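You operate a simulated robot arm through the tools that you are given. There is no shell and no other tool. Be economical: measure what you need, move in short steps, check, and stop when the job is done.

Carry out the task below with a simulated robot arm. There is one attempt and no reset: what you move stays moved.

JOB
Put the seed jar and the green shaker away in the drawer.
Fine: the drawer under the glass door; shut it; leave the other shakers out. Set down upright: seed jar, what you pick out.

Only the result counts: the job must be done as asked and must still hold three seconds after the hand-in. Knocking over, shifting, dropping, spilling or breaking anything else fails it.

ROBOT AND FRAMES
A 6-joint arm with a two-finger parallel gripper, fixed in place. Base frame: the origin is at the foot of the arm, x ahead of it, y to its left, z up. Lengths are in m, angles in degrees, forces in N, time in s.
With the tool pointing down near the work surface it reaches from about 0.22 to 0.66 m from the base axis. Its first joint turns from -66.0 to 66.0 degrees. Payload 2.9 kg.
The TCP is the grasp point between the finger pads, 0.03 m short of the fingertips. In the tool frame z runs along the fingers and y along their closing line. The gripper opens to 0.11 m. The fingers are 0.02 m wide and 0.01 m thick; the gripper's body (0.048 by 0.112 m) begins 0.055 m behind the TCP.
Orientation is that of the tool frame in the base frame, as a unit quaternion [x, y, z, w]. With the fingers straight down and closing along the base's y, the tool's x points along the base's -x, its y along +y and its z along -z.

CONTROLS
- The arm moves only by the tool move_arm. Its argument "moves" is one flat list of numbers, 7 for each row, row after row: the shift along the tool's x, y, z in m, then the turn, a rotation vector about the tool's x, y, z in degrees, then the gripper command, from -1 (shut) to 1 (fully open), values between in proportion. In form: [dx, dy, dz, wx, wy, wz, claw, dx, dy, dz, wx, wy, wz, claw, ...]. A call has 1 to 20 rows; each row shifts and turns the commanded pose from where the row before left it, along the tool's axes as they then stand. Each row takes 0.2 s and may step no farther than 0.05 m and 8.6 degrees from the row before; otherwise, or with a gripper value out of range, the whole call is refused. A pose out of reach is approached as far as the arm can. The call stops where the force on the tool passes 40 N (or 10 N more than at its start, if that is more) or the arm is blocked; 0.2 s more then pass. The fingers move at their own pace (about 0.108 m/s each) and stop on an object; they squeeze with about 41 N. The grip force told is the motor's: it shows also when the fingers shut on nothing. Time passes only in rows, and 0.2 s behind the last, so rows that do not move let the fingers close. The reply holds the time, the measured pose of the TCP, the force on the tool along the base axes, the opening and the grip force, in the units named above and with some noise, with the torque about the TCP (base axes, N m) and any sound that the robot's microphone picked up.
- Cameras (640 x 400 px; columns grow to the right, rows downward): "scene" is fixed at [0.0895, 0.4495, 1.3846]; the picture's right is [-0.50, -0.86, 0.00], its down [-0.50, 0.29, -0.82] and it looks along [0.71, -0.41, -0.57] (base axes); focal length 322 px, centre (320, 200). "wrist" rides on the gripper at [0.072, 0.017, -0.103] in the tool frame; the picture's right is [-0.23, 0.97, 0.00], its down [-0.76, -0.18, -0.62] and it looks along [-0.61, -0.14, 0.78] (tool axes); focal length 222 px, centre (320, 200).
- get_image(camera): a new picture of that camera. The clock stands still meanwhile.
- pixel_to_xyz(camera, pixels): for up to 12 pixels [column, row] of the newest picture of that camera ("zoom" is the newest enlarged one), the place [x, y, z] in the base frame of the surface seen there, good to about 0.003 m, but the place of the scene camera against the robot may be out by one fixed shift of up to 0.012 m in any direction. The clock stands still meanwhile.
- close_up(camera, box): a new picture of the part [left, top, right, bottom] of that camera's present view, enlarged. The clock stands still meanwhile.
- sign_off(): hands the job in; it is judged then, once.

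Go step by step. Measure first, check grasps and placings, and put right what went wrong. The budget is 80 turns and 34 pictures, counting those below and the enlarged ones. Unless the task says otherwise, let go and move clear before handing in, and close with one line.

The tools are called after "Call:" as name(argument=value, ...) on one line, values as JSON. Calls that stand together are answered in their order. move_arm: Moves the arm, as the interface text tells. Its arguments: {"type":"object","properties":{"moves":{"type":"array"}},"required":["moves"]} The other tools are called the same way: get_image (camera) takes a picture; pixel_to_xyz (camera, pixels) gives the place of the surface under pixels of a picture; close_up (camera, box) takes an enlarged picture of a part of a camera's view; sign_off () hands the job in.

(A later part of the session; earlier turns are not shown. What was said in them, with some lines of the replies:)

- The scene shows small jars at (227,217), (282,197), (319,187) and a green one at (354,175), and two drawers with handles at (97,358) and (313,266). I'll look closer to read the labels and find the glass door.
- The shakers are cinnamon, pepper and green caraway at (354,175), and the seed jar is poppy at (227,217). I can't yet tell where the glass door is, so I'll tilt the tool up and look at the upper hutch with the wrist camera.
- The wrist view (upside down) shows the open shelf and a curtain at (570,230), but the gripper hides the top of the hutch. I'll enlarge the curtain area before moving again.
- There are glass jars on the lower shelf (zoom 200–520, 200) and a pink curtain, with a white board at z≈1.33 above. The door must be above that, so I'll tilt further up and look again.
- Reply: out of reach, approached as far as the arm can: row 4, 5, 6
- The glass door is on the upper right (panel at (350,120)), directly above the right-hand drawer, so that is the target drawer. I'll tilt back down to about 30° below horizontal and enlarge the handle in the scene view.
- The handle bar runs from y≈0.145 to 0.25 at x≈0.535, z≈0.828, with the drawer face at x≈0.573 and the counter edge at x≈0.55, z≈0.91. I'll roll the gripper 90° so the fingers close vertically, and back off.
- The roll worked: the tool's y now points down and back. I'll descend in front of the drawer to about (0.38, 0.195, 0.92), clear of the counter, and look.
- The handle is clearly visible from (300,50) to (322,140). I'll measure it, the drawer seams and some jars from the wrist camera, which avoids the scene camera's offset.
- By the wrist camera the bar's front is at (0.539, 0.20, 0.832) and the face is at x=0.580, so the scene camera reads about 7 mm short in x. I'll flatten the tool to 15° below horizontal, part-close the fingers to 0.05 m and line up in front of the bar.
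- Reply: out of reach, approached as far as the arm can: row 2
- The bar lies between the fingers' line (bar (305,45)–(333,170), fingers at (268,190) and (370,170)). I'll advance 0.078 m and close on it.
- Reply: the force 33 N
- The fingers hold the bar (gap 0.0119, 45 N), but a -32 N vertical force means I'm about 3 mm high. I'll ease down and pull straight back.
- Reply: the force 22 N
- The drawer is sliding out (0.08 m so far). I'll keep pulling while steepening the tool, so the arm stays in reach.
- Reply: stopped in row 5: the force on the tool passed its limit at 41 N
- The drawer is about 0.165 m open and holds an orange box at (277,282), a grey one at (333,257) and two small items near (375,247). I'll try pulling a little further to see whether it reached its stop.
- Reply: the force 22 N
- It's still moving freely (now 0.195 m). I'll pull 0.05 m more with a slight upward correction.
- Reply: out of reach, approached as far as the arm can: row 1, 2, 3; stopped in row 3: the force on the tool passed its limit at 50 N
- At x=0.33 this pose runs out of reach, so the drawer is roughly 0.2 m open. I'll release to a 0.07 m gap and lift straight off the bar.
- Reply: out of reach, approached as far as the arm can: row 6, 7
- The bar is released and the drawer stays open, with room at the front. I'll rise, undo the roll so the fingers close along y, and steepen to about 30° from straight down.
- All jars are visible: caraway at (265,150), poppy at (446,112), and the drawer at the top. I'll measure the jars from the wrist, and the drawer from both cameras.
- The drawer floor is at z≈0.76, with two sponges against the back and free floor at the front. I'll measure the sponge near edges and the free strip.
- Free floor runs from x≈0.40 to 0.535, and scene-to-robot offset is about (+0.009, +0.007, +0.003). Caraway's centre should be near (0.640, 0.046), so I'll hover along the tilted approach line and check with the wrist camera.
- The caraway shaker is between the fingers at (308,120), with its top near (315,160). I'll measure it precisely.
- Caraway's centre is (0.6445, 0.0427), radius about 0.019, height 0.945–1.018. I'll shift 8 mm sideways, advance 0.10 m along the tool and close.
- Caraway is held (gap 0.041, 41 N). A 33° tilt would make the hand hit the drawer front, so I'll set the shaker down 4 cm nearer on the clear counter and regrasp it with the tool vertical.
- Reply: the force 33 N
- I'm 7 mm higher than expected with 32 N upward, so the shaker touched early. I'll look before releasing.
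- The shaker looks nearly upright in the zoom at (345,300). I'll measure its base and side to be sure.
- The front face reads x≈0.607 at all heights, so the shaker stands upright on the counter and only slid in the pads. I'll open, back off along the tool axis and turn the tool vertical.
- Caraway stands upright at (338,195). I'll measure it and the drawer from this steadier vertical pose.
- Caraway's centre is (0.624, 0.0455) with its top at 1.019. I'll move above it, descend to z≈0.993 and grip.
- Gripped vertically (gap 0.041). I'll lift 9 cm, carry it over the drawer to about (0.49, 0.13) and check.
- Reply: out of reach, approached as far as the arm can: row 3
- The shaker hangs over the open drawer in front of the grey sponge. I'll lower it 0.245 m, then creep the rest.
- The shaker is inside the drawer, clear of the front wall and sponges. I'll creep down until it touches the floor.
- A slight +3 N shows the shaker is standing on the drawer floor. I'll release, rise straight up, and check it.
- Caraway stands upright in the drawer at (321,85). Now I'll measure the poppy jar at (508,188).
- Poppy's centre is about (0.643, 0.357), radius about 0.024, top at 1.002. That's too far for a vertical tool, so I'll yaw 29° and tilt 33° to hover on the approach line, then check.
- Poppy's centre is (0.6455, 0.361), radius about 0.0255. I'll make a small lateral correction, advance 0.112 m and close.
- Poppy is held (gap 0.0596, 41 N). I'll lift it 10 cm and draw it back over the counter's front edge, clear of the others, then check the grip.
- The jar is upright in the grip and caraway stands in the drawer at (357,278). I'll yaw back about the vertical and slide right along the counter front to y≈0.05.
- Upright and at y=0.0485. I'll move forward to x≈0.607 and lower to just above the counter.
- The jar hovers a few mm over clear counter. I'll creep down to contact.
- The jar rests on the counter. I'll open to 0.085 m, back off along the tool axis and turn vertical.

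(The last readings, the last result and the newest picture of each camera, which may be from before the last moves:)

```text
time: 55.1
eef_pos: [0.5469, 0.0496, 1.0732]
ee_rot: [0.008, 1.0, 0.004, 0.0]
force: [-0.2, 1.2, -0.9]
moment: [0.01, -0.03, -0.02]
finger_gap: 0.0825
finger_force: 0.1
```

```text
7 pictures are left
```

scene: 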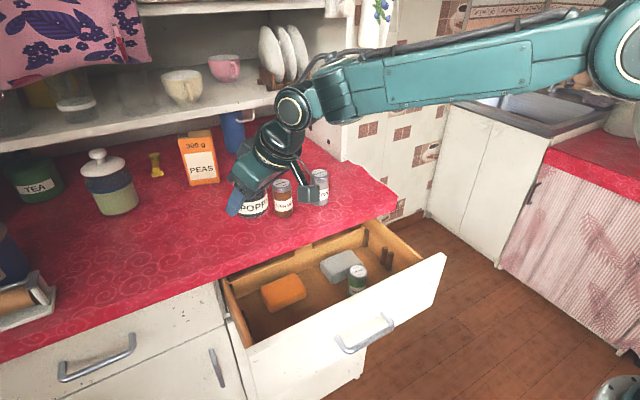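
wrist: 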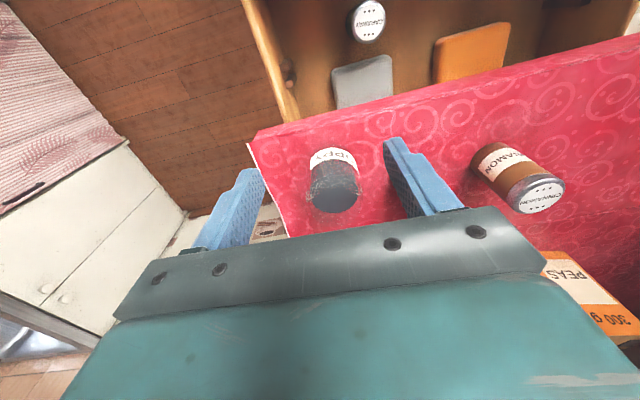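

Poppy stands upright at (334,180). I'll measure its centre and the free drawer floor.

Call:
pixel_to_xyz(camera="wrist", pixels=[[334, 196], [333, 185], [336, 209], [313, 197], [356, 194], [331, 170], [329, 153], [369, 20], [362, 85], [470, 55]])

```text
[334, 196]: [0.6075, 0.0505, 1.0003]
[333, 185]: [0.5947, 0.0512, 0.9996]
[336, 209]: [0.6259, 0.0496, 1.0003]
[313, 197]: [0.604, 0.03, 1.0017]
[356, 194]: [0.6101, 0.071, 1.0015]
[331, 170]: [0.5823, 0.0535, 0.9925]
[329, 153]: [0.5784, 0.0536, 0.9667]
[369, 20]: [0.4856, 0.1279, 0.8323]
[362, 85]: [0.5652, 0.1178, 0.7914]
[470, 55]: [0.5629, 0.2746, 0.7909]
```

Poppy's centre is (0.608, 0.0505). I'll move above it, descend to z≈0.988 and grip it vertically.

Call:
move_arm(moves=[-0.0305, 0.001, 0, 0, 0, 0, 0.5, -0.0305, 0.001, 0, 0, 0, 0, 0.5, 0, 0, 0, 0, 0, 0, 0.5, 0, 0, 0.028, 0, 0, 0, 0.5, 0, 0, 0.028, 0, 0, 0, 0.5, 0, 0, 0.029, 0, 0, 0, 0.5, 0, 0, 0, 0, 0, 0, 0.5, 0, 0, 0, 0, 0, 0, -1, 0, 0, 0, 0, 0, 0, -1, 0, 0, 0, 0, 0, 0, -1])

```text
time: 57.3
eef_pos: [0.6068, 0.0518, 0.988]
ee_rot: [0.007, 1.0, 0.004, 0.0]
force: [0.3, 0.3, -0.3]
moment: [-0.04, -0.02, 0.01]
finger_gap: 0.0595
finger_force: 40.8
```

Gripped at 0.0595. I'll lift, move back over the drawer, then left to about (0.484, 0.26).

Call:
move_arm(moves=[0, 0, -0.028, 0, 0, 0, -1, 0, 0, -0.028, 0, 0, 0, -1, 0, 0, -0.029, 0, 0, 0, -1, 0.031, 0, 0, 0, 0, 0, -1, 0.031, 0, 0, 0, 0, 0, -1, 0.031, 0, 0, 0, 0, 0, -1, 0.031, 0.03, 0, 0, 0, 0, -1, 0, 0.035, 0, 0, 0, 0, -1, 0, 0.035, 0, 0, 0, 0, -1, 0, 0.035, 0, 0, 0, 0, -1, 0, 0.035, 0, 0, 0, 0, -1, 0, 0.04, 0, 0, 0, 0, -1, 0, 0, 0, 0, 0, 0, -1])

Call:
get_image(camera="wrist")

```text
time: 60.1
eef_pos: [0.4863, 0.2632, 1.074]
ee_rot: [0.008, 1.0, 0.004, 0.0]
force: [-0.4, 0.3, -1.2]
moment: [-0.01, 0.0, 0.01]
finger_gap: 0.0595
finger_force: 41.2
```

```text
6 pictures are left
```

wrist: 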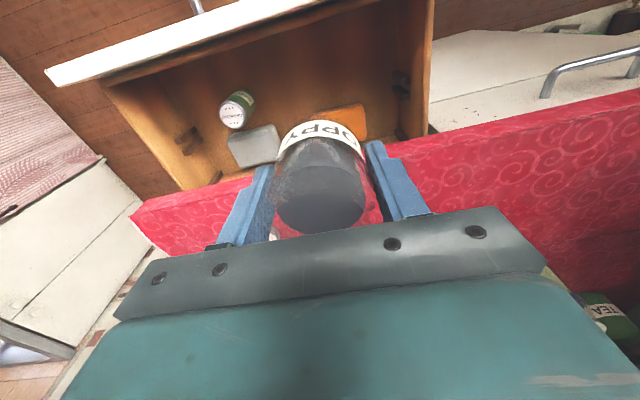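

The jar hangs over the free strip in front of the orange sponge. I'll lower it to just above the floor.

Call:
move_arm(moves=[0, 0, 0.037, 0, 0, 0, -1, 0, 0, 0.037, 0, 0, 0, -1, 0, 0, 0.037, 0, 0, 0, -1, 0, 0, 0.037, 0, 0, 0, -1, 0, 0, 0.037, 0, 0, 0, -1, 0, 0, 0.037, 0, 0, 0, -1, 0, 0, 0.032, 0, 0, 0, -1, 0, 0, 0, 0, 0, 0, -1])

```text
time: 61.9
eef_pos: [0.4889, 0.2656, 0.8185]
ee_rot: [0.008, 1.0, 0.004, 0.001]
force: [-0.5, -0.2, -1.9]
moment: [0.01, 0.01, -0.02]
finger_gap: 0.0594
finger_force: 41.1
```

Call:
move_arm(moves=[0, 0, 0.004, 0, 0, 0, -1, 0, 0, 0.004, 0, 0, 0, -1, 0, 0, 0.002, 0, 0, 0, -1, 0, 0, 0, 0, 0, 0, -1])

```text
time: 62.9
eef_pos: [0.4876, 0.2648, 0.8099]
ee_rot: [0.007, 1.0, 0.004, 0.001]
force: [0.6, 0.1, -1.3]
moment: [0.02, 0.01, -0.03]
finger_gap: 0.0594
finger_force: 41.4
```

No contact yet (-1.3 N), so I'll creep a few more millimetres.

Call:
move_arm(moves=[0, 0, 0.002, 0, 0, 0, -1, 0, 0, 0.0015, 0, 0, 0, -1, 0, 0, 0, 0, 0, 0, -1])

```text
time: 63.7
eef_pos: [0.4878, 0.2668, 0.8057]
ee_rot: [0.009, 1.0, 0.004, 0.0]
force: [0.2, 0.1, -1.2]
moment: [0.01, 0.01, 0.02]
finger_gap: 0.0594
finger_force: 40.8
```

Call:
move_arm(moves=[0, 0, 0.0015, 0, 0, 0, -1, 0, 0, 0.001, 0, 0, 0, -1, 0, 0, 0, 0, 0, 0, -1])

```text
time: 64.5
eef_pos: [0.4882, 0.2642, 0.8041]
ee_rot: [0.009, 1.0, 0.004, 0.001]
force: [-2.1, -3.1, 11.5]
moment: [-0.47, 0.1, -0.03]
finger_gap: 0.0592
finger_force: 41.0
```

Contact (+11.5 N): the jar is on the floor. I'll release and rise straight up, then check both cameras.

Call:
move_arm(moves=[0, 0, 0, 0, 0, 0, 0.4, 0, 0, 0, 0, 0, 0, 0.5, 0, 0, -0.02, 0, 0, 0, 0.5, 0, 0, -0.03, 0, 0, 0, 0.5, 0, 0, -0.04, 0, 0, 0, 0.5, 0, 0, -0.045, 0, 0, 0, 0.5, 0, 0, -0.045, 0, 0, 0, 0.5, 0, 0, -0.045, 0, 0, 0, 0.5, 0, 0, -0.045, 0, 0, 0, 0.5, 0, 0, -0.04, 0, 0, 0, 0.5])

Call:
get_image(camera="scene")

```text
time: 66.7
eef_pos: [0.4866, 0.262, 1.114]
ee_rot: [0.008, 1.0, 0.004, 0.0]
force: [0.4, 0.4, -0.2]
moment: [0.0, -0.03, 0.04]
finger_gap: 0.0826
finger_force: 0.1
```

```text
5 pictures are left
```

scene: 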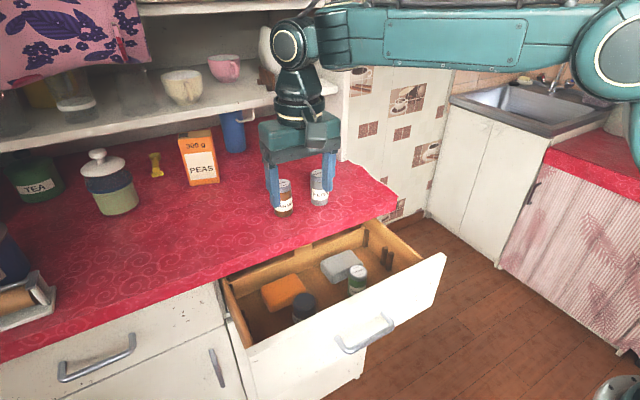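

Both items stand upright in the drawer at (303,305) and (357,280), and the other shakers haven't moved. I'll close the fingers, tilt 25° and move back in front of the handle so I can push on its bar.

Call:
move_arm(moves=[0, 0, 0, 0, -8.3, 0, -1, 0, 0, 0, 0, -8.3, 0, -1, 0, 0, 0, 0, -8.3, 0, -1, 0.0327, -0.0107, -0.0116, 0, 0, 0, -1, 0.0327, -0.0107, -0.0116, 0, 0, 0, -1, 0.0327, -0.0107, -0.0116, 0, 0, 0, -1, 0.0327, -0.0107, -0.0116, 0, 0, 0, -1, 0.0327, -0.0107, -0.0116, 0, 0, 0, -1, 0.0327, -0.0107, -0.0116, 0, 0, 0, -1, 0, 0, 0, 0, 0, 0, -1])

Call:
get_image(camera="wrist")

```text
time: 68.9
eef_pos: [0.2788, 0.2018, 1.0938]
ee_rot: [0.009, 0.976, 0.003, 0.216]
force: [-0.3, -0.6, 0.3]
moment: [0.0, -0.01, 0.0]
finger_gap: 0.0
finger_force: 37.9
```

```text
4 pictures are left
```

wrist: 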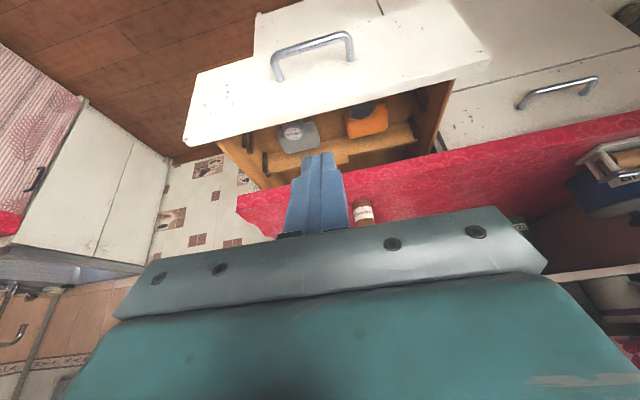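

Call:
pixel_to_xyz(camera="wrist", pixels=[[312, 45], [300, 48], [275, 70], [350, 45], [330, 100], [330, 70], [320, 110]])

```text
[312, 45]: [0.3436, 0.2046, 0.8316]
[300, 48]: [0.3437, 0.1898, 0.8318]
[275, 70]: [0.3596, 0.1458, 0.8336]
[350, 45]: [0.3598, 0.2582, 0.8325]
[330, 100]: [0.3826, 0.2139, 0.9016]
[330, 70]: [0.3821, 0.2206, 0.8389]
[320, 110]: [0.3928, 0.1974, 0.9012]
```

The bar is at x≈0.343, z≈0.832, y 0.146–0.258. I'll descend in front of it to z≈0.835.

Call:
move_arm(moves=[0.0158, 0, 0.0335, 0, 0, 0, -1, 0.0158, 0, 0.0335, 0, 0, 0, -1, 0.0158, 0, 0.0335, 0, 0, 0, -1, 0.0158, 0, 0.0335, 0, 0, 0, -1, 0.0158, 0, 0.0335, 0, 0, 0, -1, 0.0158, 0, 0.0335, 0, 0, 0, -1, 0.0158, 0, 0.0335, 0, 0, 0, -1, 0, 0, 0, 0, 0, 0, -1])

```text
time: 70.7
eef_pos: [0.2782, 0.2032, 0.8329]
ee_rot: [0.008, 0.976, 0.003, 0.216]
force: [0.4, 0.4, 0.7]
moment: [-0.01, 0.0, -0.04]
finger_gap: 0.0001
finger_force: 37.7
```

In position. I'll approach the bar, then push slowly so the jars don't tip.

Call:
move_arm(moves=[-0.0109, 0, 0.0051, 0, 0, 0, -1, -0.0109, 0, 0.0051, 0, 0, 0, -1, -0.0109, 0, 0.0051, 0, 0, 0, -1, -0.0045, 0, 0.0021, 0, 0, 0, -1, -0.0045, 0, 0.0021, 0, 0, 0, -1, -0.0045, 0, 0.0021, 0, 0, 0, -1, -0.0054, 0, 0.0025, 0, 0, 0, -1, -0.0063, 0, 0.003, 0, 0, 0, -1, -0.0063, 0, 0.003, 0, 0, 0, -1, -0.0063, 0, 0.003, 0, 0, 0, -1, -0.0063, 0, 0.003, 0, 0, 0, -1, -0.0063, 0, 0.003, 0, 0, 0, -1, -0.0063, 0, 0.003, 0, 0, 0, -1, -0.0063, 0, 0.003, 0, 0, 0, -1, -0.0063, 0, 0.003, 0, 0, 0, -1, -0.0063, 0, 0.003, 0, 0, 0, -1, -0.0063, 0, 0.003, 0, 0, 0, -1])

Call:
get_image(camera="scene")

```text
time: 74.3
eef_pos: [0.405, 0.2021, 0.832]
ee_rot: [0.01, 0.976, 0.002, 0.217]
force: [-0.7, 0.4, 1.0]
moment: [-0.02, 0.01, -0.02]
finger_gap: 0.0002
finger_force: 38.2
```

```text
3 pictures are left
```

scene: 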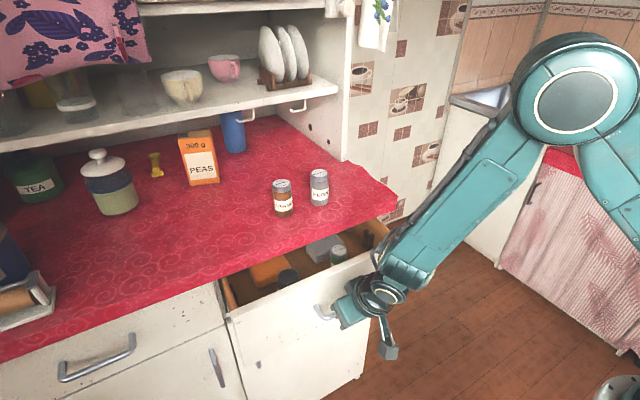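

The drawer is sliding in with both jars upright. I'll continue at the same slow pace toward closed.

Call:
move_arm(moves=[-0.0045, 0, 0.0021, 0, 0, 0, -1, -0.0063, 0, 0.003, 0, 0, 0, -1, -0.0063, 0, 0.003, 0, 0, 0, -1, -0.0063, 0, 0.003, 0, 0, 0, -1, -0.0063, 0, 0.003, 0, 0, 0, -1, -0.0063, 0, 0.003, 0, 0, 0, -1, -0.0063, 0, 0.003, 0, 0, 0, -1, -0.0063, 0, 0.003, 0, 0, 0, -1, -0.0063, 0, 0.003, 0, 0, 0, -1, -0.0063, 0, 0.003, 0, 0, 0, -1, -0.0063, 0, 0.003, 0, 0, 0, -1, -0.0063, 0, 0.003, 0, 0, 0, -1, -0.0063, 0, 0.003, 0, 0, 0, -1, -0.0063, 0, 0.003, 0, 0, 0, -1, -0.0054, 0, 0.0025, 0, 0, 0, -1, -0.0045, 0, 0.0021, 0, 0, 0, -1, -0.0036, 0, 0.0017, 0, 0, 0, -1, -0.0027, 0, 0.0013, 0, 0, 0, -1])

```text
time: 78.1
eef_pos: [0.518, 0.2011, 0.8319]
ee_rot: [0.009, 0.976, 0.002, 0.216]
force: [0.3, 0.3, 0.0]
moment: [0.0, -0.01, 0.06]
finger_gap: 0.0001
finger_force: 38.0
```

There's no resistance yet at x=0.518. I'll advance in 2–3 mm steps until it seats.

Call:
move_arm(moves=[-0.0027, 0, 0.0013, 0, 0, 0, -1, -0.0027, 0, 0.0013, 0, 0, 0, -1, -0.0018, 0, 0.0008, 0, 0, 0, -1, -0.0018, 0, 0.0008, 0, 0, 0, -1, -0.0018, 0, 0.0008, 0, 0, 0, -1, 0, 0, 0, 0, 0, 0, -1])

```text
time: 79.5
eef_pos: [0.5253, 0.2013, 0.8301]
ee_rot: [0.007, 0.978, 0.001, 0.21]
force: [-28.9, 2.4, -2.2]
moment: [0.07, 0.18, 0.11]
finger_gap: 0.0001
finger_force: 37.3
```

A -29 N reaction shows the drawer is seated. I'll back off and rise clear, then verify.

Call:
move_arm(moves=[0.01, 0, -0.0047, 0, 0, 0, -1, 0.0272, 0, -0.0127, 0, 0, 0, -1, 0.0272, 0, -0.0127, 0, 0, 0, -1, 0.0272, 0, -0.0127, 0, 0, 0, -1, -0.0169, 0, -0.0362, 0, 0, 0, -1, -0.0169, 0, -0.0362, 0, 0, 0, -1, -0.0169, 0, -0.0362, 0, 0, 0, -1, -0.0169, 0, -0.0362, 0, 0, 0, -1, -0.0169, 0, -0.0362, 0, 0, 0, -1, 0, 0, 0, 0, 0, 0, -1])

Call:
get_image(camera="scene")

Call:
pixel_to_xyz(camera="scene", pixels=[[298, 255], [333, 244], [250, 300], [365, 232], [250, 350], [300, 340], [320, 173], [282, 183]])

```text
time: 81.7
eef_pos: [0.4287, 0.1993, 1.0326]
ee_rot: [0.008, 0.976, 0.003, 0.216]
force: [-0.4, 0.0, 0.6]
moment: [0.0, -0.03, -0.04]
finger_gap: 0.0001
finger_force: 37.4
```

```text
2 pictures are left
```

scene: 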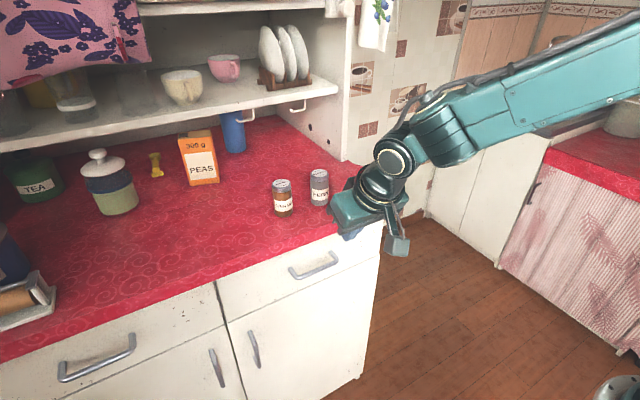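

```text
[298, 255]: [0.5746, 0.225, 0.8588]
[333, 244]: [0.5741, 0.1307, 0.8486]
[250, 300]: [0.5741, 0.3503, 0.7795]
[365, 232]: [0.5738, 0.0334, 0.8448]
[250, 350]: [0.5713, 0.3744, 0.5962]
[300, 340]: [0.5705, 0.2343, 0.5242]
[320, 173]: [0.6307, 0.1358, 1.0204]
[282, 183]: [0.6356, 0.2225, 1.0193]
```

The drawer face reads x≈0.574, the same as at the start, so it is shut. Cinnamon (282,183) and pepper (320,173) are where they began and the arm is clear, so I'll hand in.

Call:
sign_off()

```text
The job is handed in.
```

The poppy seed jar and the green caraway shaker are in the drawer under the glass door. Both were still upright when I last saw them, with the drawer half shut. The drawer is now fully shut, and the cinnamon and pepper shakers are still out on the counter.
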